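You operate a simulated robot arm through the tools that you are given. There is no shell and no other tool. Be economical: measure what you need, move in short steps, check, and stop when the job is done.

Carry out the task below with a simulated two-armed robot. There is one attempt and no reset: what you move stays moved.

Task
Wipe up the spill on the top of the pine table with the green cloth and put it back.

It is judged by the outcome, as a careful person would: the job done as asked, and still so three seconds after it is handed in. It fails if anything else is knocked over, pushed out of place, dropped, spilled or broken. Flat cloth is picked up by pressing the open fingertips on it (5 to 10 N) and closing them slowly along it; thin cloth reads only 2 to 8 mm in the jaws.

Robot
Two 7-joint arms with two-finger parallel grippers on one trunk, on a base that drives. Base frame: it is fixed to the floor where the robot stands at the start and does not move with it; the origin is under the middle of the robot, x ahead of it, y to its left, z up; the surface under the hand at the start is at about z = 0.78. Units: m, degrees, N and s.
The left shoulder is at the start at [0.078, 0.173, 1.168], the right one opposite. With the tool pointing down near the work surface each hand reaches from about 0.1 to 0.7 m from the robot's upright axis, wherever it stands, measured 20 degrees to its own side. Payload 3.6 kg a hand.
The tool frame of a hand sits at the grasp point between the pads (the TCP): z along the fingers, y along the line on which they close. The tips reach 0.03 m beyond it. Largest opening 0.11 m; finger width 0.02, thickness 0.01; the body of the gripper, 0.048 by 0.112 m, starts 0.055 m behind the TCP.
Orientation is told as [roll, pitch, yaw] about the base's x, y, z axes, in that order, counted from this pose: with the fingers straight down and closing along the base's y, the tool's x points along the base's -x, its y along +y and its z along -z.

Tools
- The arms move only by the tool drive_tool. It takes "left_steps", "right_steps" or both (then of equal length, played together; a hand with none holds still); each is one flat list of numbers, 7 for each row, row after row: the shift along the tool's x, y, z in m, then the turn, a rotation vector about the tool's x, y, z in degrees, then the gripper command, from -1 (shut) to 1 (fully open), values between in proportion. In form: [tx, ty, tz, ax, ay, az, claw, tx, ty, tz, ax, ay, az, claw, ...]. A call has 1 to 20 rows; each row shifts and turns the commanded pose from where the row before left it, along the tool's axes as they then stand. A row lasts 0.2 s, in which the tool goes at most 0.05 m and 8.6 degrees; a call with a longer step from one row to the next is refused whole, and so is a gripper value outside its range. A pose out of reach is approached as far as the arm can. The call stops where the force on the tool passes 40 N (or 10 N more than at its start, if that is more) or the arm is blocked; 0.2 s more then pass. Each finger travels about 0.153 m/s and halts on what it meets, pressing with about 33 N; the grip force reading is that of the motor and also rises with nothing between the fingers. The clock runs only during rows and for 0.2 s after the last one: add rows that do not move to give the fingers time. It gives the time, the measured TCP pose, the force on the tool (base axes), the opening and the grip force at its end, in the units of the frame above (readings bear some noise), with the torque about the TCP (base axes, N m) and any sound that the robot's microphone picked up.
- Cameras (640 x 400 px; columns grow to the right, rows downward): "scene" is now at [0.15, -0.0357, 1.3197]; the picture's right is [-0.48, -0.88, 0.00], its down [-0.68, 0.37, -0.63] and it looks along [0.55, -0.31, -0.77] (base axes); focal length 257 px, centre (320, 200). "left" rides on the left gripper at [0.072, -0.017, -0.103] in its tool frame; the picture's right is [0.23, 0.97, 0.00], its down [-0.76, 0.18, -0.62] and it looks along [-0.61, 0.14, 0.78] (tool axes); focal length 222 px, centre (320, 200). "right" rides on the right gripper at [0.072, 0.017, -0.103] in its tool frame; the picture's right is [-0.23, 0.97, 0.00], its down [-0.76, -0.18, -0.62] and it looks along [-0.61, -0.14, 0.78] (tool axes); focal length 222 px, centre (320, 200). There is no depth. A picture from a camera that has moved, and an enlarged one, comes with that camera's place and axes in the base frame and with its lens.
- camera(camera): a new picture of that camera. It takes no simulated time.
- raise_lower(by): slides the trunk up (or, below 0, down) by that many m; the arms and the scene camera ride with it, the base frame stays. It gives what a move gives, with no picture.
- steer(legs): drives the robot by 1 to 6 legs, each [ahead, left, turn to the left] in m, m and degrees, along the robot's own axes; the way and the turn of a leg run together, so that a leg with both is an arc; at most 1.5 m and 180 degrees a leg. The arms and the cameras ride along, it lands a little off, and it stops where it bumps. It gives what a move gives.
- head_to(pan, tilt): turns the head with the scene camera to pan (to the left, within 86 degrees either way) and tilt (down, from -29 to 69), counted from straight ahead of the robot. It gives what a move gives.
- close_up(camera, box): a new picture of the part [left, top, right, bottom] of that camera's present view, enlarged. It takes no simulated time.
- finish_job(): hands the job in; it is judged then, once.

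Go step by step. Nothing tells you exact positions but the pictures and the camera data: compare them with the known pose of the tool, close in by small moves and look again before you grip or let go. The budget is 120 turns and 108 pictures, counting those below and the enlarged ones. Unless the task says otherwise, let go and move clear before handing in, and close with one line.

The tools are called after "Request:" by a JSON object that holds its "op" and its "data". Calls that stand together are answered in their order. drive_tool: Moves the arms, as the interface text tells. Its arguments: {"type":"object","properties":{"left_steps":{"type":"array","items":{"type":"number"}},"right_steps":{"type":"array","items":{"type":"number"}}},"required":[]} The other tools are called the same way: raise_lower (by) slides the trunk up or down; steer (legs) drives the base; head_to (pan, tilt) turns the head that bears the scene camera; camera (camera) takes a picture; close_up (camera, box) takes an enlarged picture of a part of a camera's view; finish_job () hands the job in.

At the start:

```text
time_s: 0.0
left_ee_pos: [0.3479, -0.0206, 1.0705]
left_tool_rot: [0.1, 0.0, 0.0]
left_force: [0.1, -0.7, 0.6]
left_ft_torque: [0.02, -0.05, -0.04]
left_opening: 0.1099
left_grip_force: 0.1
right_ee_pos: [0.2665, -0.394, 0.9717]
right_tool_rot: [0.0, 0.1, 0.1]
right_force: [-0.8, 0.1, -0.6]
right_ft_torque: [0.01, 0.03, -0.01]
right_opening: 0.11
right_grip_force: 0.1
trunk travel left (down, up): [-0.284, 0.479]
robot x, y, heading: [-0.0012, -0.0004, 0.1]
head pan, tilt: [-28.9, 50.8]
```

scene: 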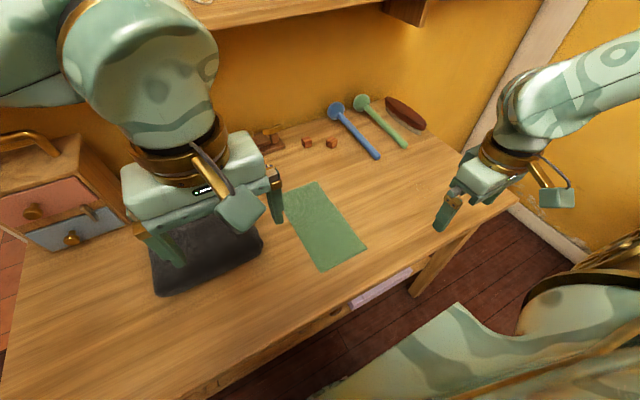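
right: 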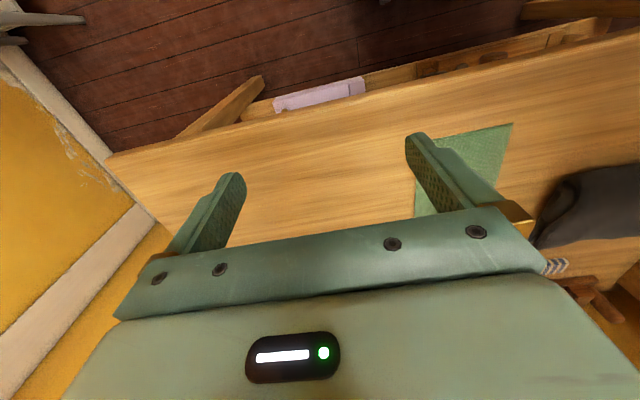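
left: 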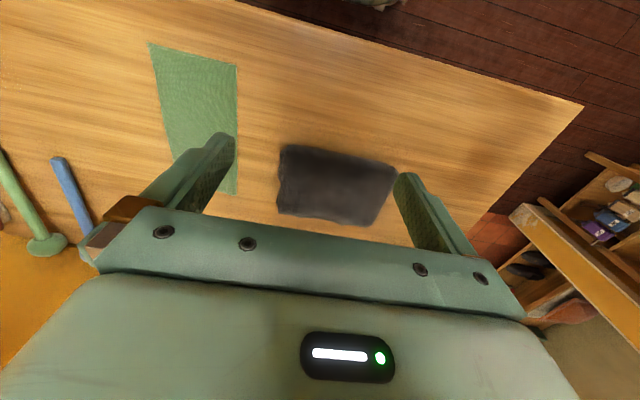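

I see a wooden table with a green cloth, a dark cushion-like thing, spoons and a drawer box, but no spill yet. I'll look around with the head first.

Request:
{"op": "head_to", "data": {"pan": 20, "tilt": 45}}

Request:
{"op": "camera", "data": {"camera": "scene"}}

Request:
{"op": "head_to", "data": {"pan": 75, "tilt": 35}}

Request:
{"op": "camera", "data": {"camera": "scene"}}

Request:
{"op": "head_to", "data": {"pan": -80, "tilt": 35}}

Request:
{"op": "camera", "data": {"camera": "scene"}}

```text
time_s: 1.2
left_ee_pos: [0.3477, -0.0219, 1.0693]
left_tool_rot: [0.0, 0.0, 0.1]
left_force: [0.1, 1.0, 0.3]
left_ft_torque: [0.01, 0.02, 0.01]
left_opening: 0.1102
left_grip_force: 0.0
right_ee_pos: [0.2672, -0.3935, 0.9703]
right_tool_rot: [-0.1, 0.2, 0.2]
right_force: [-0.4, 0.1, -0.6]
right_ft_torque: [-0.03, 0.04, 0.0]
right_opening: 0.1101
right_grip_force: 0.0
trunk travel left (down, up): [-0.284, 0.479]
robot x, y, heading: [0.0013, -0.0007, 0.2]
head pan, tilt: [20.0, 45.0]
```

```text
104 pictures are left
camera scene: at [0.1596, 0.0289, 1.3276], right [0.34, -0.94, 0.0], down [-0.67, -0.24, -0.71], along [0.66, 0.24, -0.71], focal length 257 px, centre (320, 200)
```

scene: 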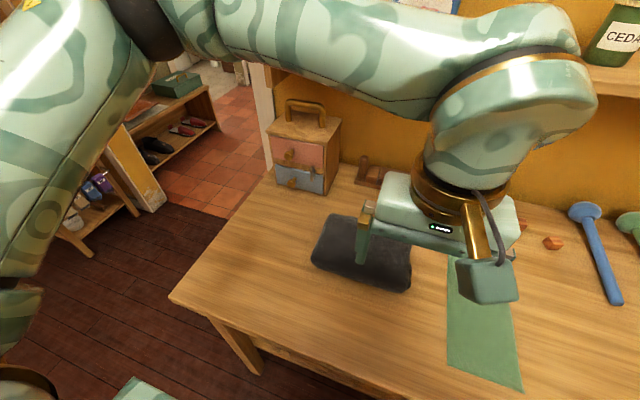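

```text
time_s: 2.4
left_ee_pos: [0.3481, -0.0211, 1.0687]
left_tool_rot: [-0.1, 0.0, 0.1]
left_force: [0.3, 0.0, 0.6]
left_ft_torque: [0.02, 0.02, 0.0]
left_opening: 0.11
left_grip_force: 0.1
right_ee_pos: [0.2674, -0.3939, 0.9715]
right_tool_rot: [0.0, 0.2, 0.1]
right_force: [0.3, -0.7, 0.3]
right_ft_torque: [0.0, -0.01, 0.03]
right_opening: 0.1103
right_grip_force: 0.0
trunk travel left (down, up): [-0.284, 0.479]
robot x, y, heading: [-0.0004, 0.0005, 0.0]
head pan, tilt: [75.0, 35.0]
```

```text
103 pictures are left
camera scene: at [0.1061, 0.0862, 1.3424], right [0.97, -0.26, 0.0], down [-0.15, -0.55, -0.82], along [0.21, 0.79, -0.57], focal length 257 px, centre (320, 200)
```

scene: 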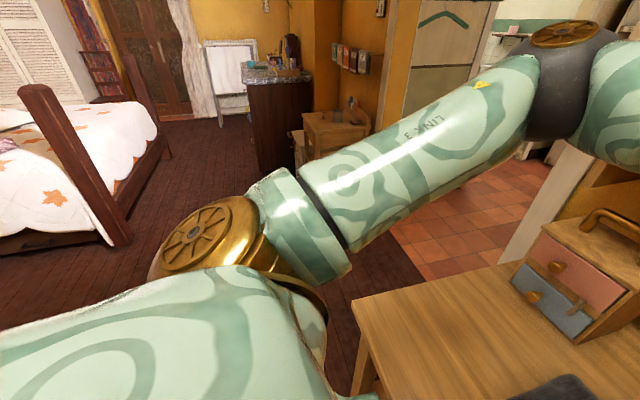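

```text
time_s: 4.8
left_ee_pos: [0.3482, -0.0206, 1.0694]
left_tool_rot: [0.0, 0.1, 0.1]
left_force: [0.0, 0.8, 0.1]
left_ft_torque: [0.01, -0.01, 0.0]
left_opening: 0.11
left_grip_force: 0.0
right_ee_pos: [0.2667, -0.3939, 0.9711]
right_tool_rot: [0.1, 0.1, 0.1]
right_force: [-0.6, 0.4, -0.6]
right_ft_torque: [-0.01, 0.04, 0.0]
right_opening: 0.1102
right_grip_force: 0.1
trunk travel left (down, up): [-0.284, 0.479]
robot x, y, heading: [0.0027, 0.0011, 0.1]
head pan, tilt: [-80.0, 35.0]
```

```text
102 pictures are left
camera scene: at [0.0985, -0.0856, 1.3424], right [-0.98, -0.17, 0.0], down [-0.1, 0.56, -0.82], along [0.14, -0.81, -0.57], focal length 257 px, centre (320, 200)
```

scene: 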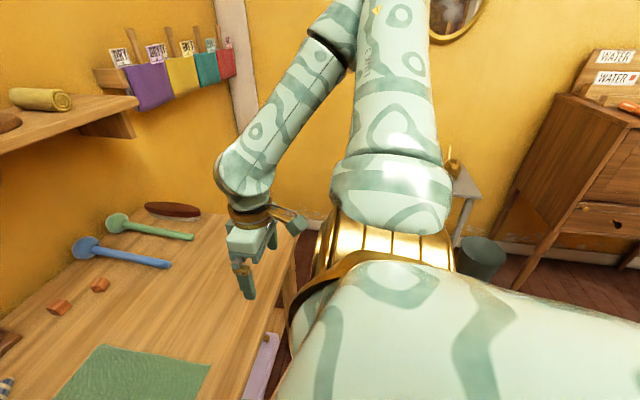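

The table is mostly visible, and there is a set of labelled cloths on the wall. I'll enlarge those labels and check the table for a faint stain.

Request:
{"op": "close_up", "data": {"camera": "scene", "box": [90, 20, 250, 120]}}

Request:
{"op": "close_up", "data": {"camera": "left", "box": [380, 60, 600, 200]}}

Request:
{"op": "head_to", "data": {"pan": 20, "tilt": 10}}

Request:
{"op": "camera", "data": {"camera": "scene"}}

Request:
{"op": "head_to", "data": {"pan": -30, "tilt": 20}}

Request:
{"op": "camera", "data": {"camera": "scene"}}

```text
4.00 times, centred on (170, 70) of scene
camera zoom: at [0.0985, -0.0856, 1.3424], right [-0.98, -0.17, 0.0], down [-0.1, 0.56, -0.82], along [0.14, -0.81, -0.57], focal length 1028 px, centre (920, 720)
```

zoom: 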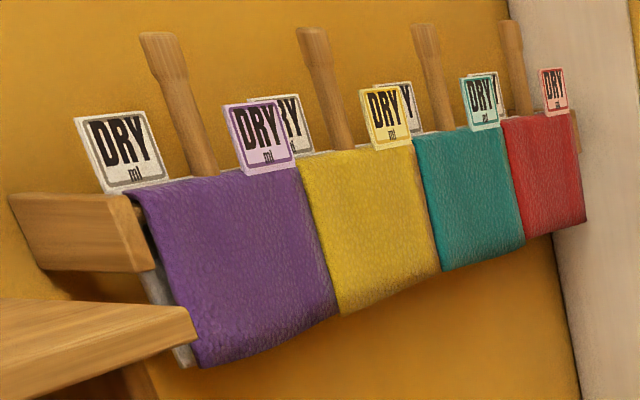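

```text
2.86 times, centred on (490, 130) of left
camera zoom: at [0.2759, -0.0385, 1.1719], right [-0.23, 0.97, 0.0], down [0.76, 0.18, 0.62], along [0.61, 0.14, -0.78], focal length 635 px, centre (-166, 400)
```

zoom: 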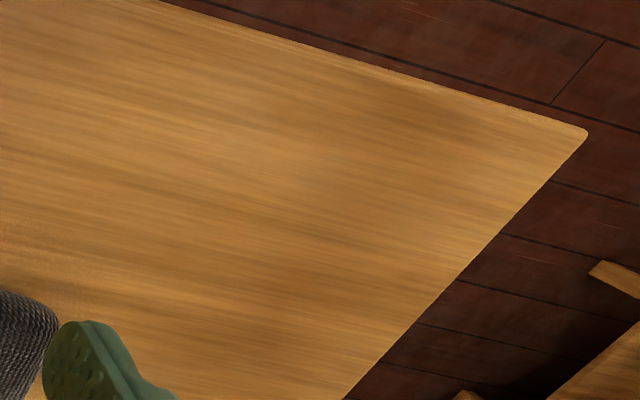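

```text
time_s: 6.6
left_ee_pos: [0.3485, -0.0225, 1.0689]
left_tool_rot: [0.1, 0.0, 0.1]
left_force: [1.2, -0.3, -0.5]
left_ft_torque: [0.0, 0.02, 0.0]
left_opening: 0.11
left_grip_force: 0.0
right_ee_pos: [0.2674, -0.3947, 0.9725]
right_tool_rot: [0.0, 0.1, 0.1]
right_force: [-0.9, 0.6, 0.2]
right_ft_torque: [-0.02, 0.03, 0.01]
right_opening: 0.1097
right_grip_force: 0.0
trunk travel left (down, up): [-0.284, 0.479]
robot x, y, heading: [-0.0033, 0.0027, -0.1]
head pan, tilt: [20.0, 10.0]
```

```text
99 pictures are left
camera scene: at [0.1706, 0.0329, 1.3825], right [0.34, -0.94, 0.0], down [-0.16, -0.06, -0.98], along [0.93, 0.34, -0.17], focal length 257 px, centre (320, 200)
```

scene: 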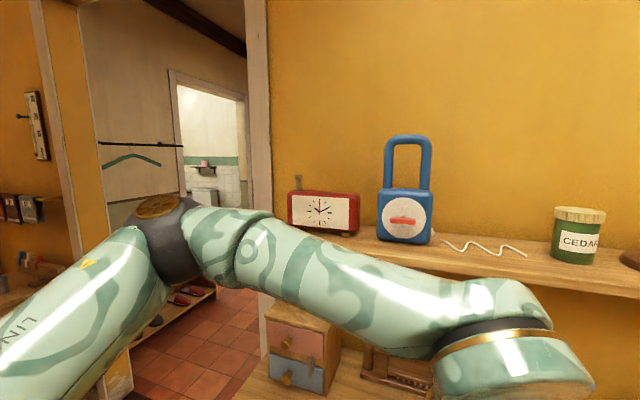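

```text
time_s: 7.8
left_ee_pos: [0.3485, -0.0212, 1.0696]
left_tool_rot: [-0.1, 0.0, 0.1]
left_force: [0.1, -0.2, -0.4]
left_ft_torque: [0.0, -0.01, 0.0]
left_opening: 0.1099
left_grip_force: 0.1
right_ee_pos: [0.2671, -0.394, 0.9719]
right_tool_rot: [0.0, 0.1, 0.0]
right_force: [-0.2, 0.5, -0.1]
right_ft_torque: [0.02, -0.01, -0.03]
right_opening: 0.1099
right_grip_force: 0.0
trunk travel left (down, up): [-0.284, 0.479]
robot x, y, heading: [-0.0002, -0.001, 0.1]
head pan, tilt: [-30.0, 20.0]
```

```text
98 pictures are left
camera scene: at [0.1639, -0.0453, 1.3663], right [-0.5, -0.87, 0.0], down [-0.3, 0.17, -0.94], along [0.81, -0.47, -0.34], focal length 257 px, centre (320, 200)
```

scene: 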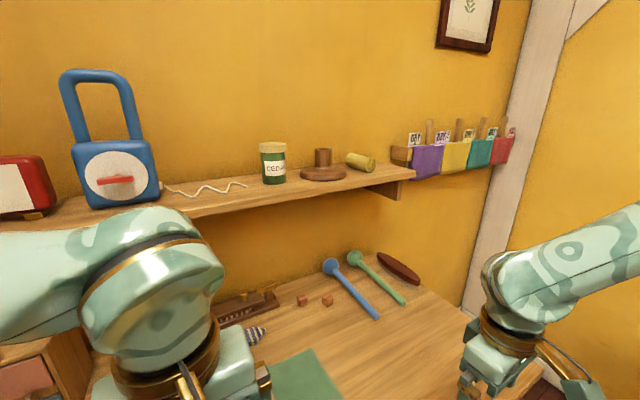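

No spill yet; the left arm hides part of the table. I'll lift it and move it left, then look again.

Request:
{"op": "drive_tool", "data": {"left_steps": [0, 0, -0.05, 0, 0, 0, 1, 0, 0, -0.05, 0, 0, 0, 1, 0, 0.04, -0.03, 0, 0, 0, 1, 0.0, 0.05, 0, 0, 0, 0, 1, 0.02, 0.045, 0, 0, 0, 0, 1, 0.02, 0.045, 0, 0, 0, 0, 1, 0.02, 0.045, 0, 0, 0, 0, 1, 0.02, 0.045, 0, 0, 0, 0, 1]}}

Request:
{"op": "head_to", "data": {"pan": -10, "tilt": 50}}

Request:
{"op": "camera", "data": {"camera": "scene"}}

Request:
{"op": "camera", "data": {"camera": "left"}}

```text
time_s: 9.6
left_ee_pos: [0.2689, 0.2533, 1.2003]
left_tool_rot: [0.0, 0.0, 0.0]
left_force: [-0.7, 0.9, -0.5]
left_ft_torque: [0.02, -0.02, 0.02]
left_opening: 0.1099
left_grip_force: 0.1
right_ee_pos: [0.2675, -0.3925, 0.9727]
right_tool_rot: [-0.1, 0.1, 0.1]
right_force: [0.0, -0.4, -0.5]
right_ft_torque: [0.01, -0.03, -0.08]
right_opening: 0.11
right_grip_force: 0.0
trunk travel left (down, up): [-0.284, 0.479]
robot x, y, heading: [0.0016, -0.0007, 0.2]
head pan, tilt: [-30.0, 20.0]
```

```text
time_s: 10.5
left_ee_pos: [0.2689, 0.25, 1.2026]
left_tool_rot: [0.1, 0.0, 0.0]
left_force: [0.1, -0.4, 0.1]
left_ft_torque: [0.0, 0.01, 0.02]
left_opening: 0.11
left_grip_force: 0.0
right_ee_pos: [0.2674, -0.3939, 0.9706]
right_tool_rot: [0.0, 0.0, 0.1]
right_force: [-0.2, 0.2, -0.2]
right_ft_torque: [0.01, -0.02, 0.01]
right_opening: 0.1097
right_grip_force: 0.0
trunk travel left (down, up): [-0.284, 0.479]
robot x, y, heading: [-0.0017, -0.0022, 0.1]
head pan, tilt: [-10.0, 50.0]
```

```text
97 pictures are left
camera scene: at [0.1589, -0.012, 1.3208], right [-0.17, -0.98, 0.0], down [-0.75, 0.13, -0.64], along [0.63, -0.11, -0.77], focal length 257 px, centre (320, 200)
```

scene: 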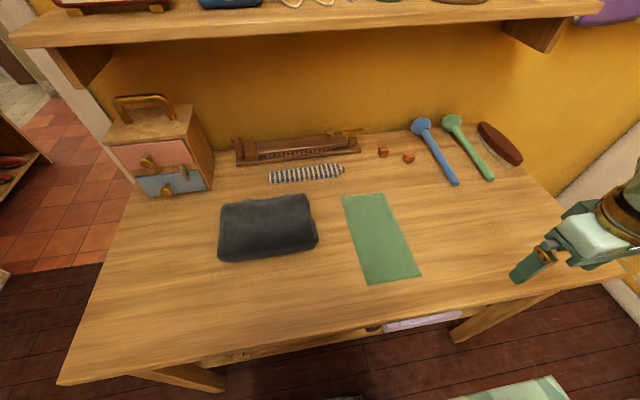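

```text
96 pictures are left
camera left: at [0.1974, 0.2336, 1.3041], right [-0.23, 0.97, 0.0], down [0.76, 0.18, 0.62], along [0.61, 0.14, -0.78], focal length 222 px, centre (320, 200)
```

left: 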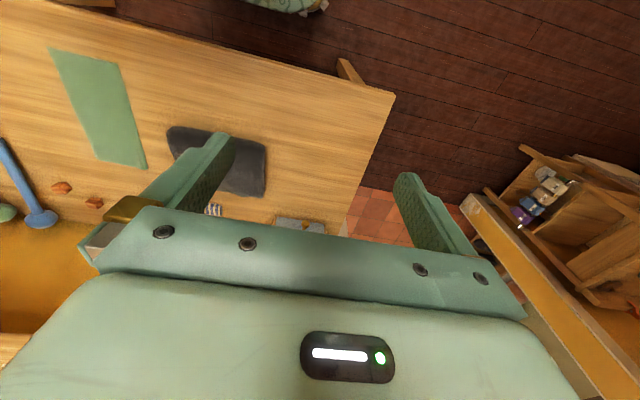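

This table now shows fully and I need to check its surface for a faint (clear) spill. I'll enlarge several parts.

Request:
{"op": "close_up", "data": {"camera": "scene", "box": [60, 180, 360, 370]}}

Request:
{"op": "close_up", "data": {"camera": "scene", "box": [320, 120, 620, 310]}}

Request:
{"op": "close_up", "data": {"camera": "scene", "box": [200, 90, 420, 230]}}

```text
2.11 times, centred on (210, 275) of scene
camera zoom: at [0.1589, -0.012, 1.3208], right [-0.17, -0.98, 0.0], down [-0.75, 0.13, -0.64], along [0.63, -0.11, -0.77], focal length 541 px, centre (552, 42)
```

zoom: 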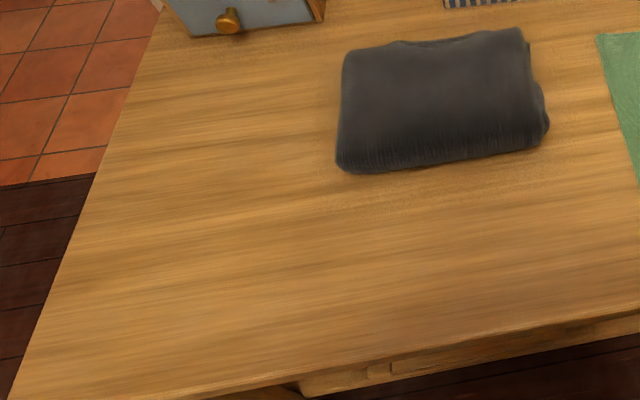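

```text
2.11 times, centred on (470, 215) of scene
camera zoom: at [0.1589, -0.012, 1.3208], right [-0.17, -0.98, 0.0], down [-0.75, 0.13, -0.64], along [0.63, -0.11, -0.77], focal length 541 px, centre (4, 168)
```

zoom: 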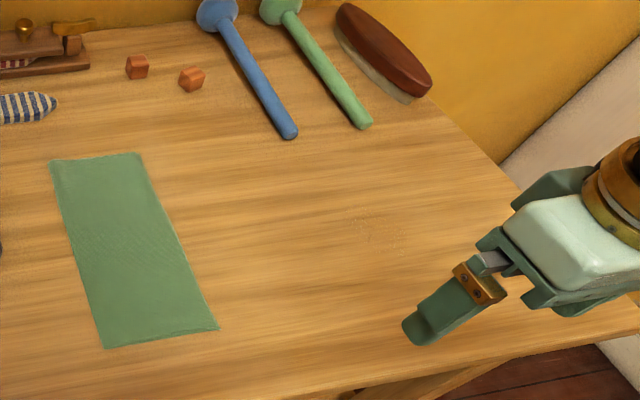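

```text
2.86 times, centred on (310, 160) of scene
camera zoom: at [0.1589, -0.012, 1.3208], right [-0.17, -0.98, 0.0], down [-0.75, 0.13, -0.64], along [0.63, -0.11, -0.77], focal length 734 px, centre (349, 314)
```

zoom: 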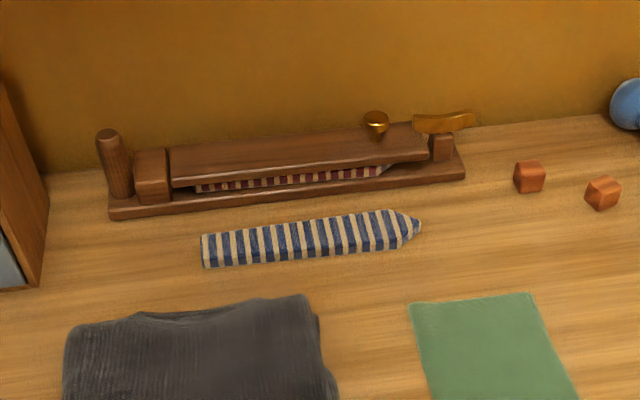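

There's possibly a faint patch to the right of the cloth; I'll enlarge that before surveying the rest of the room.

Request:
{"op": "close_up", "data": {"camera": "scene", "box": [440, 190, 560, 265]}}

Request:
{"op": "head_to", "data": {"pan": -86, "tilt": 15}}

Request:
{"op": "camera", "data": {"camera": "scene"}}

Request:
{"op": "head_to", "data": {"pan": 80, "tilt": 10}}

Request:
{"op": "camera", "data": {"camera": "scene"}}

Request:
{"op": "head_to", "data": {"pan": 45, "tilt": 20}}

Request:
{"op": "camera", "data": {"camera": "scene"}}

```text
5.33 times, centred on (500, 228) of scene
camera zoom: at [0.1589, -0.012, 1.3208], right [-0.17, -0.98, 0.0], down [-0.75, 0.13, -0.64], along [0.63, -0.11, -0.77], focal length 1371 px, centre (-640, 53)
```

zoom: 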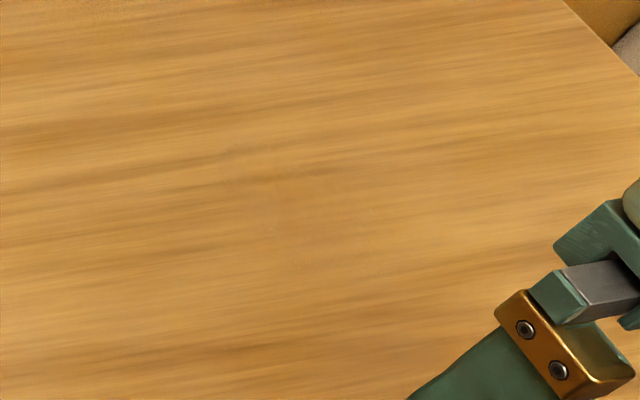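

```text
time_s: 12.0
left_ee_pos: [0.2696, 0.2498, 1.203]
left_tool_rot: [0.0, 0.0, 0.1]
left_force: [0.1, 0.1, -0.3]
left_ft_torque: [0.03, 0.01, 0.01]
left_opening: 0.1099
left_grip_force: 0.0
right_ee_pos: [0.2687, -0.3933, 0.9718]
right_tool_rot: [0.0, 0.0, 0.1]
right_force: [0.5, -0.6, -0.4]
right_ft_torque: [0.01, 0.01, 0.01]
right_opening: 0.11
right_grip_force: 0.0
trunk travel left (down, up): [-0.284, 0.479]
robot x, y, heading: [0.0033, 0.0019, -0.1]
head pan, tilt: [-85.9, 15.0]
```

```text
91 pictures are left
camera scene: at [0.0898, -0.0918, 1.3744], right [-1.0, -0.07, 0.0], down [-0.02, 0.26, -0.97], along [0.07, -0.96, -0.26], focal length 257 px, centre (320, 200)
```

scene: 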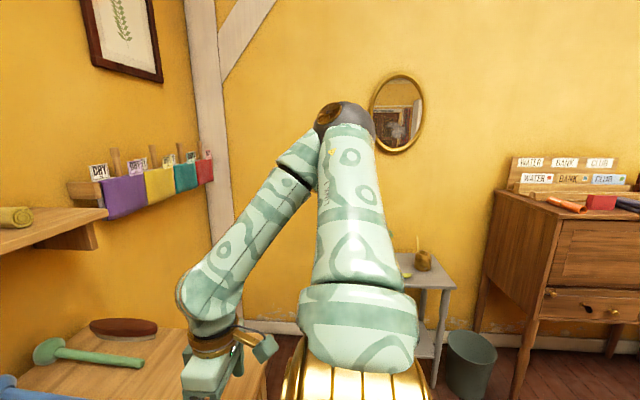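

```text
time_s: 14.5
left_ee_pos: [0.2688, 0.2512, 1.2025]
left_tool_rot: [0.1, 0.0, 0.0]
left_force: [0.5, 0.9, -0.5]
left_ft_torque: [0.01, -0.02, 0.01]
left_opening: 0.1102
left_grip_force: 0.1
right_ee_pos: [0.2673, -0.3933, 0.9715]
right_tool_rot: [0.0, 0.1, 0.1]
right_force: [-0.3, 0.7, -0.5]
right_ft_torque: [0.03, -0.02, -0.01]
right_opening: 0.1103
right_grip_force: 0.0
trunk travel left (down, up): [-0.284, 0.479]
robot x, y, heading: [0.0056, -0.001, -0.2]
head pan, tilt: [80.0, 10.0]
```

```text
90 pictures are left
camera scene: at [0.0993, 0.0929, 1.3826], right [0.98, -0.17, 0.0], down [-0.03, -0.17, -0.98], along [0.17, 0.97, -0.17], focal length 257 px, centre (320, 200)
```

scene: 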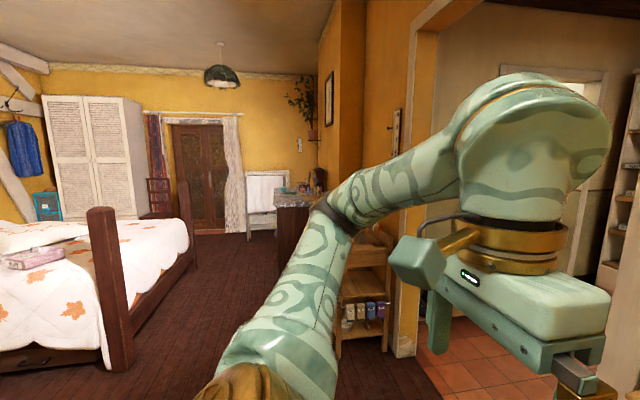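

```text
time_s: 15.5
left_ee_pos: [0.2693, 0.2503, 1.2014]
left_tool_rot: [-0.1, 0.0, 0.1]
left_force: [-0.5, -0.2, 0.0]
left_ft_torque: [0.0, -0.01, -0.02]
left_opening: 0.1096
left_grip_force: 0.1
right_ee_pos: [0.2672, -0.3939, 0.9724]
right_tool_rot: [0.0, 0.0, 0.1]
right_force: [0.9, 0.9, -0.9]
right_ft_torque: [-0.02, -0.01, -0.03]
right_opening: 0.1102
right_grip_force: 0.2
trunk travel left (down, up): [-0.284, 0.479]
robot x, y, heading: [0.0006, -0.0025, -0.2]
head pan, tilt: [45.0, 20.0]
```

```text
89 pictures are left
camera scene: at [0.1489, 0.0673, 1.3663], right [0.71, -0.71, 0.0], down [-0.24, -0.24, -0.94], along [0.66, 0.67, -0.34], focal length 257 px, centre (320, 200)
```

scene: 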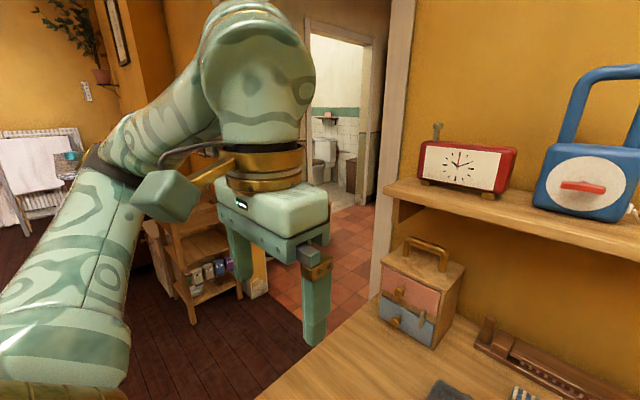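

The spill is still not found. The right hand hides the table's right end, so I'll lift it and move it off, and look there.

Request:
{"op": "drive_tool", "data": {"right_steps": [0, 0, -0.05, 0, 0, 0, 1, 0, 0, -0.05, 0, 0, 0, 1, 0, 0, -0.05, 0, 0, 0, 1, 0.04, 0, -0.03, 0, 0, 0, 1, 0.04, 0, 0, 0, 0, 0, 1]}}

Request:
{"op": "head_to", "data": {"pan": -40, "tilt": 50}}

Request:
{"op": "camera", "data": {"camera": "scene"}}

Request:
{"op": "camera", "data": {"camera": "right"}}

```text
time_s: 16.7
left_ee_pos: [0.2698, 0.2513, 1.2018]
left_tool_rot: [0.0, 0.0, 0.2]
left_force: [0.2, 0.0, 0.4]
left_ft_torque: [0.0, 0.02, 0.0]
left_opening: 0.1101
left_grip_force: 0.1
right_ee_pos: [0.1905, -0.3999, 1.1365]
right_tool_rot: [0.0, 0.1, 0.1]
right_force: [0.0, -0.1, -0.5]
right_ft_torque: [0.03, -0.01, 0.0]
right_opening: 0.11
right_grip_force: 0.0
right hand out of reach, approached as far as the arm can: row 4, 5
trunk travel left (down, up): [-0.284, 0.479]
robot x, y, heading: [-0.0007, 0.0017, -0.0]
head pan, tilt: [45.0, 20.0]
```

```text
time_s: 18.3
left_ee_pos: [0.2697, 0.2506, 1.201]
left_tool_rot: [0.1, 0.0, 0.1]
left_force: [0.5, -0.3, -0.3]
left_ft_torque: [-0.05, -0.02, -0.02]
left_opening: 0.1101
left_grip_force: 0.1
right_ee_pos: [0.1918, -0.3995, 1.1348]
right_tool_rot: [0.1, 0.1, 0.1]
right_force: [-0.5, -0.3, -0.8]
right_ft_torque: [-0.03, 0.05, -0.02]
right_opening: 0.11
right_grip_force: 0.1
trunk travel left (down, up): [-0.284, 0.479]
robot x, y, heading: [-0.0013, 0.002, -0.1]
head pan, tilt: [-40.0, 50.0]
```

```text
88 pictures are left
camera scene: at [0.142, -0.0481, 1.3207], right [-0.64, -0.77, 0.0], down [-0.59, 0.49, -0.64], along [0.49, -0.41, -0.77], focal length 257 px, centre (320, 200)
```

scene: 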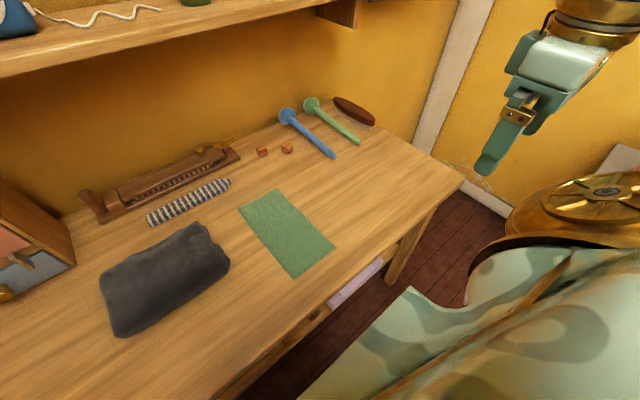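

```text
87 pictures are left
camera right: at [0.119, -0.382, 1.2402], right [0.23, 0.97, 0.0], down [0.76, -0.18, 0.62], along [0.61, -0.14, -0.78], focal length 222 px, centre (320, 200)
```

right: 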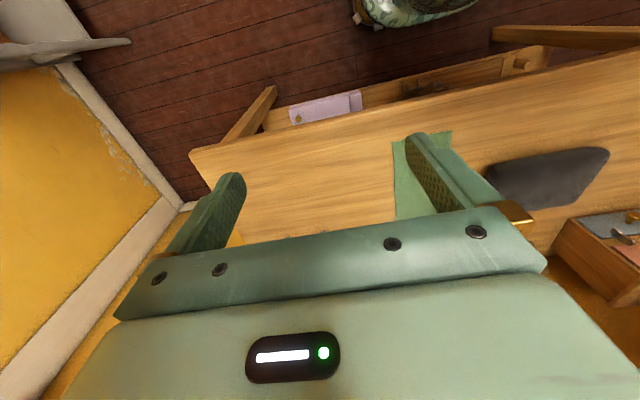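

Nothing on this table's open surface. The spill may be on another table behind me, so I'll back off a little and turn to look.

Request:
{"op": "steer", "data": {"legs": [[-0.3, 0, 0], [0, 0, 80]]}}

Request:
{"op": "head_to", "data": {"pan": 60, "tilt": 20}}

Request:
{"op": "camera", "data": {"camera": "scene"}}

Request:
{"op": "head_to", "data": {"pan": 0, "tilt": 20}}

Request:
{"op": "camera", "data": {"camera": "scene"}}

Request:
{"op": "head_to", "data": {"pan": -70, "tilt": 30}}

Request:
{"op": "camera", "data": {"camera": "scene"}}

```text
time_s: 23.8
left_ee_pos: [-0.5053, 0.3044, 1.2021]
left_tool_rot: [0.0, 0.0, 81.6]
left_force: [0.0, -0.6, -0.3]
left_ft_torque: [0.01, -0.03, 0.01]
left_opening: 0.1101
left_grip_force: 0.2
right_ee_pos: [0.1264, 0.1308, 1.1364]
right_tool_rot: [0.0, 0.2, 81.5]
right_force: [0.4, -0.5, 0.0]
right_ft_torque: [0.01, -0.01, 0.0]
right_opening: 0.1101
right_grip_force: 0.0
trunk travel left (down, up): [-0.284, 0.479]
robot x, y, heading: [-0.293, 0.0013, 81.4]
head pan, tilt: [-40.0, 50.0]
```

```text
time_s: 25.6
left_ee_pos: [-0.5045, 0.3035, 1.2023]
left_tool_rot: [0.0, -0.2, 81.5]
left_force: [-0.3, 0.6, 0.1]
left_ft_torque: [0.01, 0.0, 0.0]
left_opening: 0.1099
left_grip_force: 0.1
right_ee_pos: [0.1269, 0.1303, 1.137]
right_tool_rot: [0.0, 0.0, 81.5]
right_force: [-1.0, -0.4, 0.3]
right_ft_torque: [-0.02, 0.02, 0.0]
right_opening: 0.11
right_grip_force: 0.0
trunk travel left (down, up): [-0.284, 0.479]
robot x, y, heading: [-0.296, 0.0003, 81.2]
head pan, tilt: [60.0, 20.0]
```

```text
86 pictures are left
camera scene: at [-0.3588, 0.1447, 1.3663], right [0.62, 0.78, 0.0], down [0.27, -0.21, -0.94], along [-0.73, 0.59, -0.34], focal length 257 px, centre (320, 200)
```

scene: 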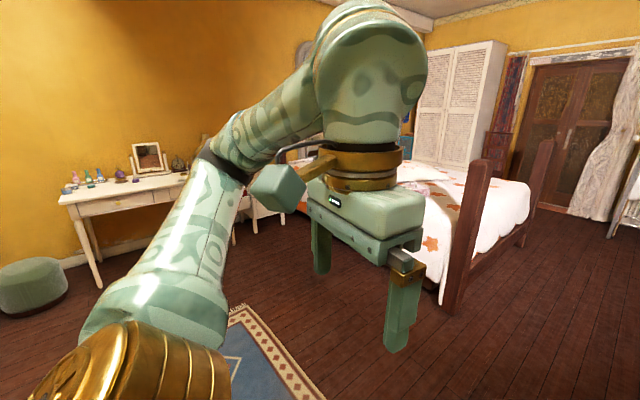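

```text
time_s: 26.9
left_ee_pos: [-0.5051, 0.3055, 1.2024]
left_tool_rot: [0.0, -0.1, 81.5]
left_force: [0.3, -0.6, 0.4]
left_ft_torque: [0.0, 0.01, 0.0]
left_opening: 0.1099
left_grip_force: 0.1
right_ee_pos: [0.1279, 0.1306, 1.1369]
right_tool_rot: [0.0, 0.1, 81.5]
right_force: [-0.7, 0.0, 0.8]
right_ft_torque: [0.0, 0.0, -0.01]
right_opening: 0.1097
right_grip_force: 0.1
trunk travel left (down, up): [-0.284, 0.479]
robot x, y, heading: [-0.2943, 0.0012, 81.4]
head pan, tilt: [0.0, 20.0]
```

```text
85 pictures are left
camera scene: at [-0.2722, 0.1787, 1.3663], right [0.99, -0.15, 0.0], down [-0.05, -0.34, -0.94], along [0.14, 0.93, -0.34], focal length 257 px, centre (320, 200)
```

scene: 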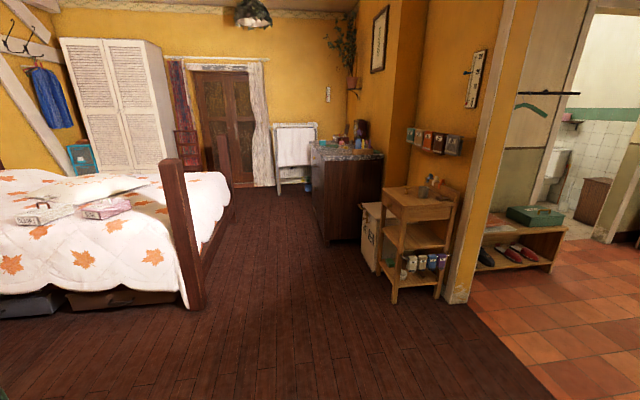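

```text
time_s: 28.3
left_ee_pos: [-0.5052, 0.3039, 1.2018]
left_tool_rot: [0.1, 0.0, 81.6]
left_force: [0.0, 0.2, 0.8]
left_ft_torque: [0.0, -0.02, 0.02]
left_opening: 0.1099
left_grip_force: 0.1
right_ee_pos: [0.1264, 0.1305, 1.1367]
right_tool_rot: [-0.1, 0.2, 81.6]
right_force: [0.3, 0.0, 0.3]
right_ft_torque: [0.0, 0.01, -0.01]
right_opening: 0.1099
right_grip_force: 0.0
trunk travel left (down, up): [-0.284, 0.479]
robot x, y, heading: [-0.2921, 0.0072, 81.7]
head pan, tilt: [-70.0, 30.0]
```

```text
84 pictures are left
camera scene: at [-0.1974, 0.1046, 1.3503], right [0.2, -0.98, 0.0], down [-0.49, -0.1, -0.87], along [0.85, 0.17, -0.5], focal length 257 px, centre (320, 200)
```

scene: 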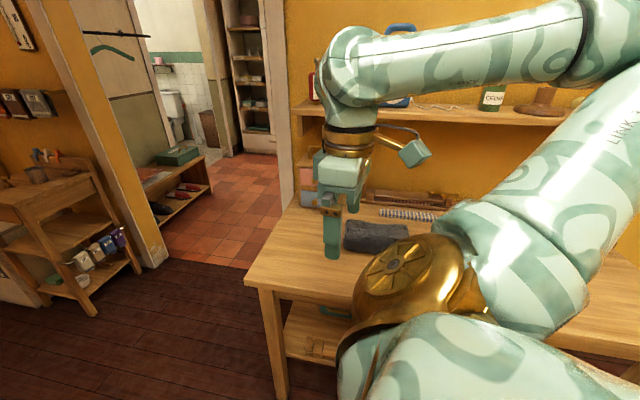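

The room has a dressing table, bed, small stand and a lower shelf under the desk with something green. I'll enlarge those.

Request:
{"op": "close_up", "data": {"camera": "scene", "box": [240, 260, 400, 360]}}

Request:
{"op": "head_to", "data": {"pan": -15, "tilt": 25}}

Request:
{"op": "close_up", "data": {"camera": "scene", "box": [200, 80, 420, 220]}}

Request:
{"op": "steer", "data": {"legs": [[0, 0, 90]]}}

Request:
{"op": "head_to", "data": {"pan": 0, "tilt": 25}}

Request:
{"op": "camera", "data": {"camera": "scene"}}

Request:
{"op": "head_to", "data": {"pan": 60, "tilt": 25}}

Request:
{"op": "camera", "data": {"camera": "scene"}}

```text
4.00 times, centred on (320, 310) of scene
camera zoom: at [-0.1974, 0.1046, 1.3503], right [0.2, -0.98, 0.0], down [-0.49, -0.1, -0.87], along [0.85, 0.17, -0.5], focal length 1028 px, centre (320, -240)
```

zoom: 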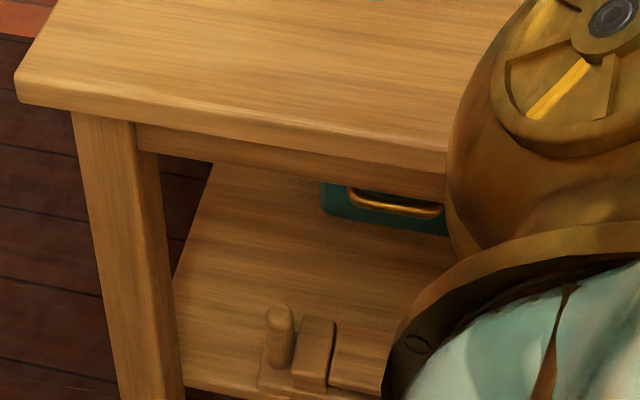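

```text
time_s: 29.6
left_ee_pos: [-0.5046, 0.3034, 1.2019]
left_tool_rot: [0.1, 0.0, 81.6]
left_force: [-0.3, 0.0, -0.2]
left_ft_torque: [-0.01, -0.02, 0.01]
left_opening: 0.1099
left_grip_force: 0.1
right_ee_pos: [0.1266, 0.1298, 1.1367]
right_tool_rot: [0.1, 0.2, 81.5]
right_force: [-1.1, -0.3, -0.2]
right_ft_torque: [-0.02, -0.01, 0.01]
right_opening: 0.1102
right_grip_force: 0.1
trunk travel left (down, up): [-0.284, 0.479]
robot x, y, heading: [-0.2974, 0.0005, 81.6]
head pan, tilt: [-15.0, 25.0]
```

```text
2.86 times, centred on (310, 150) of scene
camera zoom: at [-0.2491, 0.171, 1.3582], right [0.92, -0.4, 0.0], down [-0.17, -0.39, -0.91], along [0.36, 0.83, -0.42], focal length 734 px, centre (349, 343)
```

zoom: 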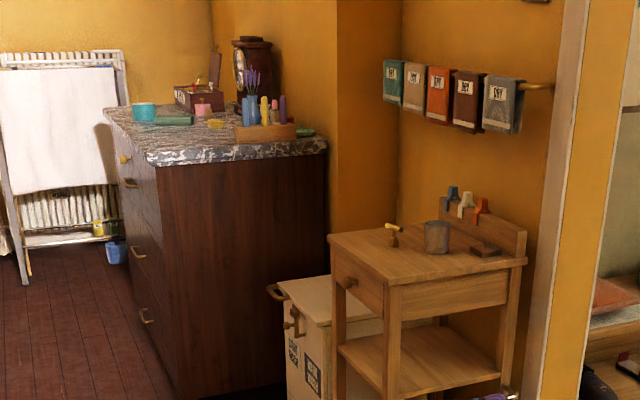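

```text
time_s: 33.8
left_ee_pos: [-0.6003, -0.2054, 1.2022]
left_tool_rot: [0.0, 0.0, 171.2]
left_force: [-0.2, 0.3, 0.1]
left_ft_torque: [-0.02, -0.01, -0.02]
left_opening: 0.11
left_grip_force: 0.1
right_ee_pos: [-0.4241, 0.4252, 1.1365]
right_tool_rot: [0.1, 0.1, 171.2]
right_force: [0.2, 0.3, 0.6]
right_ft_torque: [-0.01, -0.02, -0.01]
right_opening: 0.1099
right_grip_force: 0.0
trunk travel left (down, up): [-0.284, 0.479]
robot x, y, heading: [-0.2972, -0.001, 170.9]
head pan, tilt: [-15.0, 25.0]
```

```text
time_s: 34.5
left_ee_pos: [-0.6002, -0.2069, 1.2011]
left_tool_rot: [0.0, 0.0, 171.2]
left_force: [0.0, 0.2, -0.4]
left_ft_torque: [-0.02, 0.0, 0.03]
left_opening: 0.1098
left_grip_force: 0.0
right_ee_pos: [-0.4238, 0.4245, 1.1366]
right_tool_rot: [0.1, 0.0, 171.3]
right_force: [-0.2, -0.8, 0.5]
right_ft_torque: [-0.02, -0.03, -0.03]
right_opening: 0.1099
right_grip_force: 0.0
trunk travel left (down, up): [-0.284, 0.479]
robot x, y, heading: [-0.2959, 0.0001, 171.1]
head pan, tilt: [0.0, 25.0]
```

```text
81 pictures are left
camera scene: at [-0.4742, 0.0296, 1.3582], right [0.16, 0.99, 0.0], down [0.42, -0.07, -0.91], along [-0.9, 0.14, -0.42], focal length 257 px, centre (320, 200)
```

scene: 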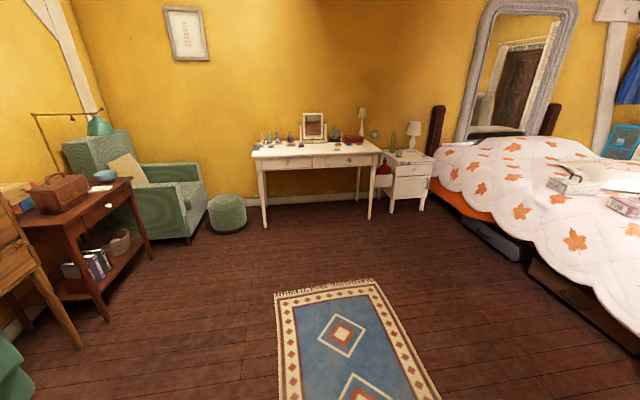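

```text
time_s: 35.8
left_ee_pos: [-0.6004, -0.2061, 1.2011]
left_tool_rot: [0.0, 0.0, 171.2]
left_force: [-0.5, 0.4, -0.2]
left_ft_torque: [-0.01, 0.01, 0.03]
left_opening: 0.1098
left_grip_force: 0.0
right_ee_pos: [-0.4243, 0.4255, 1.1359]
right_tool_rot: [0.0, 0.1, 171.3]
right_force: [0.4, 0.3, -0.2]
right_ft_torque: [0.0, -0.04, 0.0]
right_opening: 0.11
right_grip_force: 0.2
trunk travel left (down, up): [-0.284, 0.479]
robot x, y, heading: [-0.2965, -0.0005, 171.1]
head pan, tilt: [60.0, 25.0]
```

```text
80 pictures are left
camera scene: at [-0.4411, -0.0564, 1.3582], right [-0.78, 0.63, 0.0], down [0.27, 0.33, -0.91], along [-0.57, -0.71, -0.42], focal length 257 px, centre (320, 200)
```

scene: 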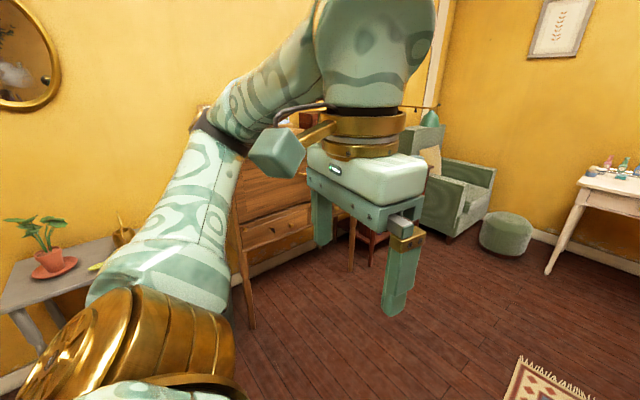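

No other spill-bearing table is evident, so the workbench is probably the pine table and the spill may be faint or glossy. I'll turn back and look from other angles.

Request:
{"op": "steer", "data": {"legs": [[0, 0, -140]]}}

Request:
{"op": "raise_lower", "data": {"by": -0.2}}

Request:
{"op": "head_to", "data": {"pan": -30, "tilt": 25}}

Request:
{"op": "camera", "data": {"camera": "scene"}}

```text
time_s: 42.1
left_ee_pos: [-0.1841, 0.3504, 1.2025]
left_tool_rot: [0.0, 0.0, 29.2]
left_force: [0.2, 0.2, 0.9]
left_ft_torque: [-0.02, 0.0, -0.05]
left_opening: 0.1097
left_grip_force: 0.1
right_ee_pos: [0.0659, -0.2542, 1.1366]
right_tool_rot: [0.0, 0.1, 29.3]
right_force: [-0.2, 0.1, -0.1]
right_ft_torque: [0.03, -0.04, 0.0]
right_opening: 0.1099
right_grip_force: 0.1
trunk travel left (down, up): [-0.284, 0.479]
robot x, y, heading: [-0.2963, 0.0013, 29.3]
head pan, tilt: [60.0, 25.0]
```

```text
time_s: 44.3
left_ee_pos: [-0.1843, 0.351, 1.002]
left_tool_rot: [-0.1, 0.0, 29.3]
left_force: [-0.3, 0.5, 0.6]
left_ft_torque: [-0.04, -0.04, -0.01]
left_opening: 0.1102
left_grip_force: 0.1
right_ee_pos: [0.1264, -0.2206, 0.9054]
right_tool_rot: [-0.1, 13.6, 29.2]
right_force: [0.3, 0.6, 0.5]
right_ft_torque: [-0.01, 0.02, 0.04]
right_opening: 0.11
right_grip_force: 0.1
trunk travel left (down, up): [-0.084, 0.679]
robot x, y, heading: [-0.2985, 0.0008, 29.0]
head pan, tilt: [60.0, 25.0]
```

```text
time_s: 45.9
left_ee_pos: [-0.1845, 0.3516, 1.0018]
left_tool_rot: [0.1, 0.0, 29.2]
left_force: [-0.7, 0.2, 0.1]
left_ft_torque: [0.0, 0.0, 0.02]
left_opening: 0.11
left_grip_force: 0.0
right_ee_pos: [0.127, -0.2207, 0.9059]
right_tool_rot: [-0.1, 13.8, 29.3]
right_force: [0.4, 0.5, -0.5]
right_ft_torque: [0.01, -0.03, -0.01]
right_opening: 0.1099
right_grip_force: 0.0
trunk travel left (down, up): [-0.084, 0.679]
robot x, y, heading: [-0.2957, -0.0003, 29.3]
head pan, tilt: [-30.0, 25.0]
```

```text
79 pictures are left
camera scene: at [-0.0358, 0.0961, 1.148], right [-0.01, -1.0, 0.0], down [-0.42, 0.01, -0.91], along [0.91, -0.01, -0.42], focal length 257 px, centre (320, 200)
```

scene: 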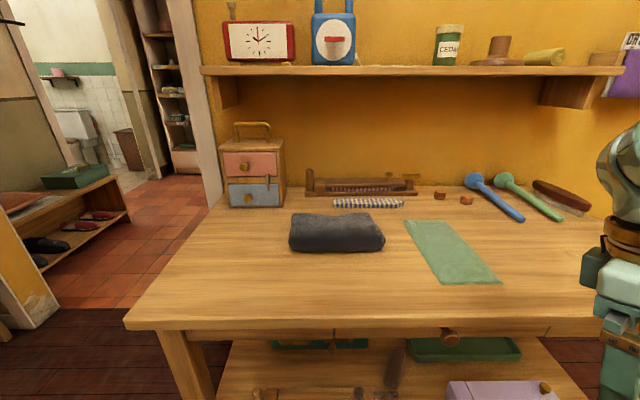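

Still no obvious spill from a lower angle; enlarging the table top in parts.

Request:
{"op": "close_up", "data": {"camera": "scene", "box": [120, 200, 400, 340]}}

Request:
{"op": "close_up", "data": {"camera": "scene", "box": [360, 180, 620, 330]}}

Request:
{"op": "close_up", "data": {"camera": "scene", "box": [220, 170, 420, 290]}}

```text
2.29 times, centred on (260, 270) of scene
camera zoom: at [-0.0358, 0.0961, 1.148], right [-0.01, -1.0, 0.0], down [-0.42, 0.01, -0.91], along [0.91, -0.01, -0.42], focal length 588 px, centre (457, 40)
```

zoom: 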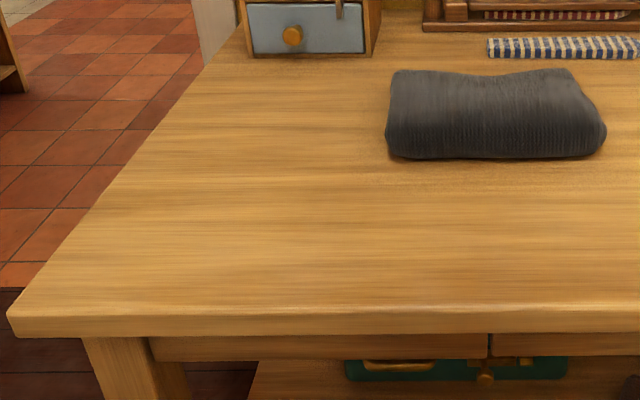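

```text
2.46 times, centred on (490, 255) of scene
camera zoom: at [-0.0358, 0.0961, 1.148], right [-0.01, -1.0, 0.0], down [-0.42, 0.01, -0.91], along [0.91, -0.01, -0.42], focal length 633 px, centre (-98, 65)
```

zoom: 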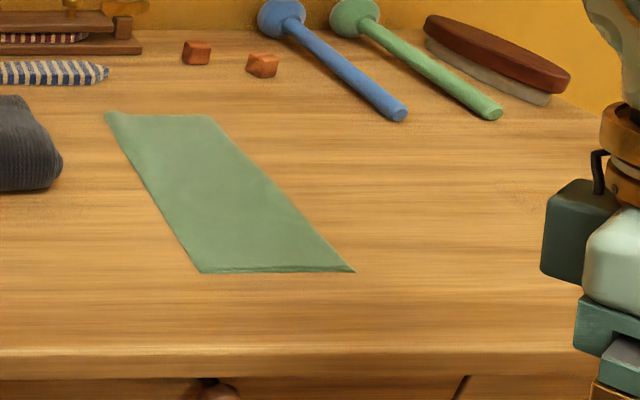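

```text
3.20 times, centred on (320, 230) of scene
camera zoom: at [-0.0358, 0.0961, 1.148], right [-0.01, -1.0, 0.0], down [-0.42, 0.01, -0.91], along [0.91, -0.01, -0.42], focal length 823 px, centre (320, 104)
```

zoom: 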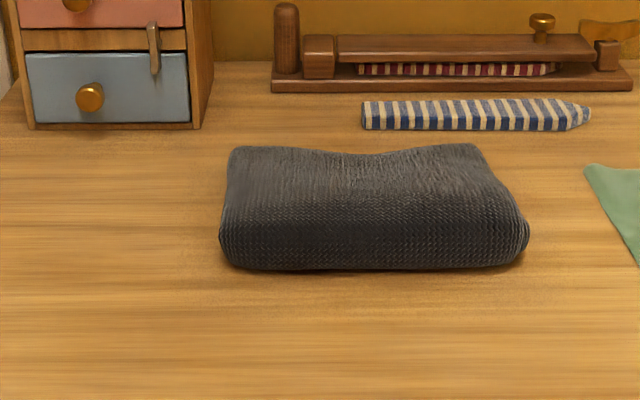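

Nothing visible on the bench itself. I'll inspect the light-wood stand with the cup more closely, from a higher viewpoint.

Request:
{"op": "raise_lower", "data": {"by": 0.4}}

Request:
{"op": "head_to", "data": {"pan": 40, "tilt": 25}}

Request:
{"op": "camera", "data": {"camera": "scene"}}

Request:
{"op": "head_to", "data": {"pan": -20, "tilt": 45}}

Request:
{"op": "camera", "data": {"camera": "scene"}}

```text
time_s: 49.7
left_ee_pos: [-0.1837, 0.3513, 1.3998]
left_tool_rot: [0.0, 0.1, 29.2]
left_force: [0.5, -1.1, 0.0]
left_ft_torque: [0.0, 0.01, 0.02]
left_opening: 0.1099
left_grip_force: 0.1
right_ee_pos: [0.1273, -0.2205, 1.3058]
right_tool_rot: [-0.1, 13.5, 29.3]
right_force: [-0.1, 0.0, -0.6]
right_ft_torque: [-0.01, 0.02, -0.04]
right_opening: 0.1101
right_grip_force: 0.1
trunk travel left (down, up): [-0.484, 0.279]
robot x, y, heading: [-0.2969, 0.0002, 29.1]
head pan, tilt: [-30.0, 25.0]
```

```text
time_s: 51.1
left_ee_pos: [-0.1841, 0.3519, 1.402]
left_tool_rot: [-0.1, 0.1, 29.1]
left_force: [0.2, 0.3, 0.3]
left_ft_torque: [0.0, 0.03, 0.0]
left_opening: 0.1099
left_grip_force: 0.0
right_ee_pos: [0.1269, -0.2221, 1.3056]
right_tool_rot: [-0.2, 13.7, 29.2]
right_force: [0.0, 0.1, 0.2]
right_ft_torque: [-0.04, 0.02, -0.02]
right_opening: 0.1099
right_grip_force: 0.1
trunk travel left (down, up): [-0.484, 0.279]
robot x, y, heading: [-0.2966, 0.0017, 29.3]
head pan, tilt: [40.0, 25.0]
```

```text
75 pictures are left
camera scene: at [-0.2434, 0.1006, 1.5606], right [0.93, -0.36, 0.0], down [-0.15, -0.4, -0.91], along [0.32, 0.85, -0.42], focal length 257 px, centre (320, 200)
```

scene: 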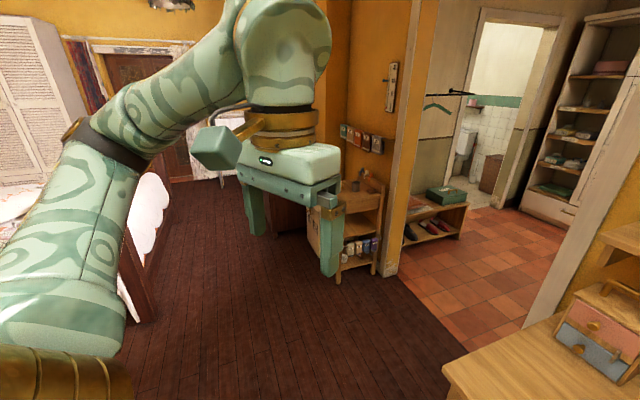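

```text
time_s: 52.5
left_ee_pos: [-0.1833, 0.3522, 1.4023]
left_tool_rot: [-0.1, 0.0, 29.1]
left_force: [-0.7, -0.8, -0.3]
left_ft_torque: [0.0, 0.0, 0.0]
left_opening: 0.1101
left_grip_force: 0.0
right_ee_pos: [0.126, -0.22, 1.3063]
right_tool_rot: [-0.1, 13.6, 29.3]
right_force: [0.5, 0.0, -0.3]
right_ft_torque: [0.03, -0.01, 0.0]
right_opening: 0.1101
right_grip_force: 0.1
trunk travel left (down, up): [-0.484, 0.279]
robot x, y, heading: [-0.2964, 0.0057, 29.4]
head pan, tilt: [-20.0, 45.0]
```

```text
74 pictures are left
camera scene: at [-0.196, 0.0276, 1.53], right [0.16, -0.99, 0.0], down [-0.7, -0.11, -0.71], along [0.7, 0.11, -0.71], focal length 257 px, centre (320, 200)
```

scene: 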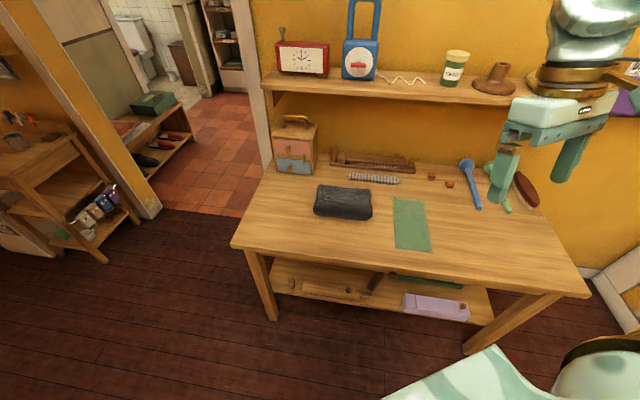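

I'll go back to the original spot and scan the surface closely with wide enlargements from above.

Request:
{"op": "steer", "data": {"legs": [[0, 0, -29.3], [0.25, 0, 0]]}}

Request:
{"op": "head_to", "data": {"pan": -5, "tilt": 60}}

Request:
{"op": "camera", "data": {"camera": "scene"}}

Request:
{"op": "camera", "data": {"camera": "left"}}

Request:
{"op": "camera", "data": {"camera": "right"}}

```text
time_s: 55.7
left_ee_pos: [0.2242, 0.2453, 1.4022]
left_tool_rot: [-0.1, 0.0, -0.6]
left_force: [-0.1, 0.3, -0.5]
left_ft_torque: [0.01, 0.0, -0.01]
left_opening: 0.1101
left_grip_force: 0.0
right_ee_pos: [0.2088, -0.4049, 1.3045]
right_tool_rot: [-0.1, 13.5, -0.8]
right_force: [0.7, -0.5, 0.1]
right_ft_torque: [-0.01, -0.01, -0.01]
right_opening: 0.1098
right_grip_force: 0.1
trunk travel left (down, up): [-0.484, 0.279]
robot x, y, heading: [-0.0517, -0.0008, -0.8]
head pan, tilt: [-20.0, 45.0]
```

```text
time_s: 56.5
left_ee_pos: [0.2249, 0.2445, 1.4013]
left_tool_rot: [0.0, 0.0, -0.7]
left_force: [0.4, 1.0, 0.3]
left_ft_torque: [-0.01, 0.01, 0.0]
left_opening: 0.1098
left_grip_force: 0.0
right_ee_pos: [0.2079, -0.406, 1.3062]
right_tool_rot: [-0.1, 13.5, -0.7]
right_force: [0.2, 0.4, 0.3]
right_ft_torque: [-0.01, -0.02, -0.04]
right_opening: 0.1101
right_grip_force: 0.1
trunk travel left (down, up): [-0.484, 0.279]
robot x, y, heading: [-0.0474, -0.0038, -0.7]
head pan, tilt: [-5.0, 60.0]
```

```text
73 pictures are left
camera scene: at [0.0415, -0.0085, 1.5106], right [-0.1, -0.99, 0.0], down [-0.86, 0.09, -0.5], along [0.5, -0.05, -0.87], focal length 257 px, centre (320, 200)
```

scene: 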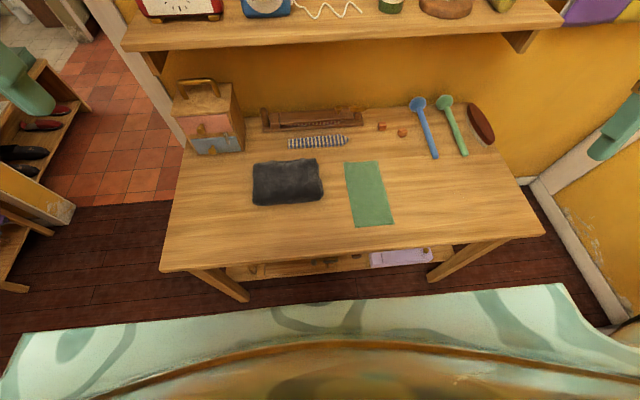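

```text
72 pictures are left
camera left: at [0.1522, 0.2284, 1.5041], right [-0.22, 0.98, 0.0], down [0.76, 0.17, 0.62], along [0.61, 0.13, -0.78], focal length 222 px, centre (320, 200)
```

left: 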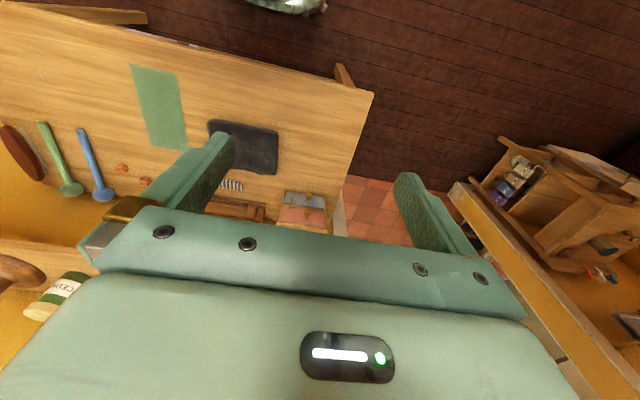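

```text
71 pictures are left
camera right: at [0.1621, -0.3878, 1.4234], right [0.23, 0.97, -0.05], down [0.89, -0.19, 0.43], along [0.4, -0.15, -0.9], focal length 222 px, centre (320, 200)
```

right: 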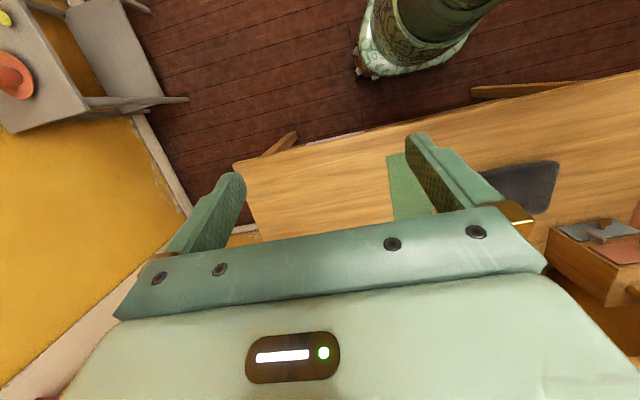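

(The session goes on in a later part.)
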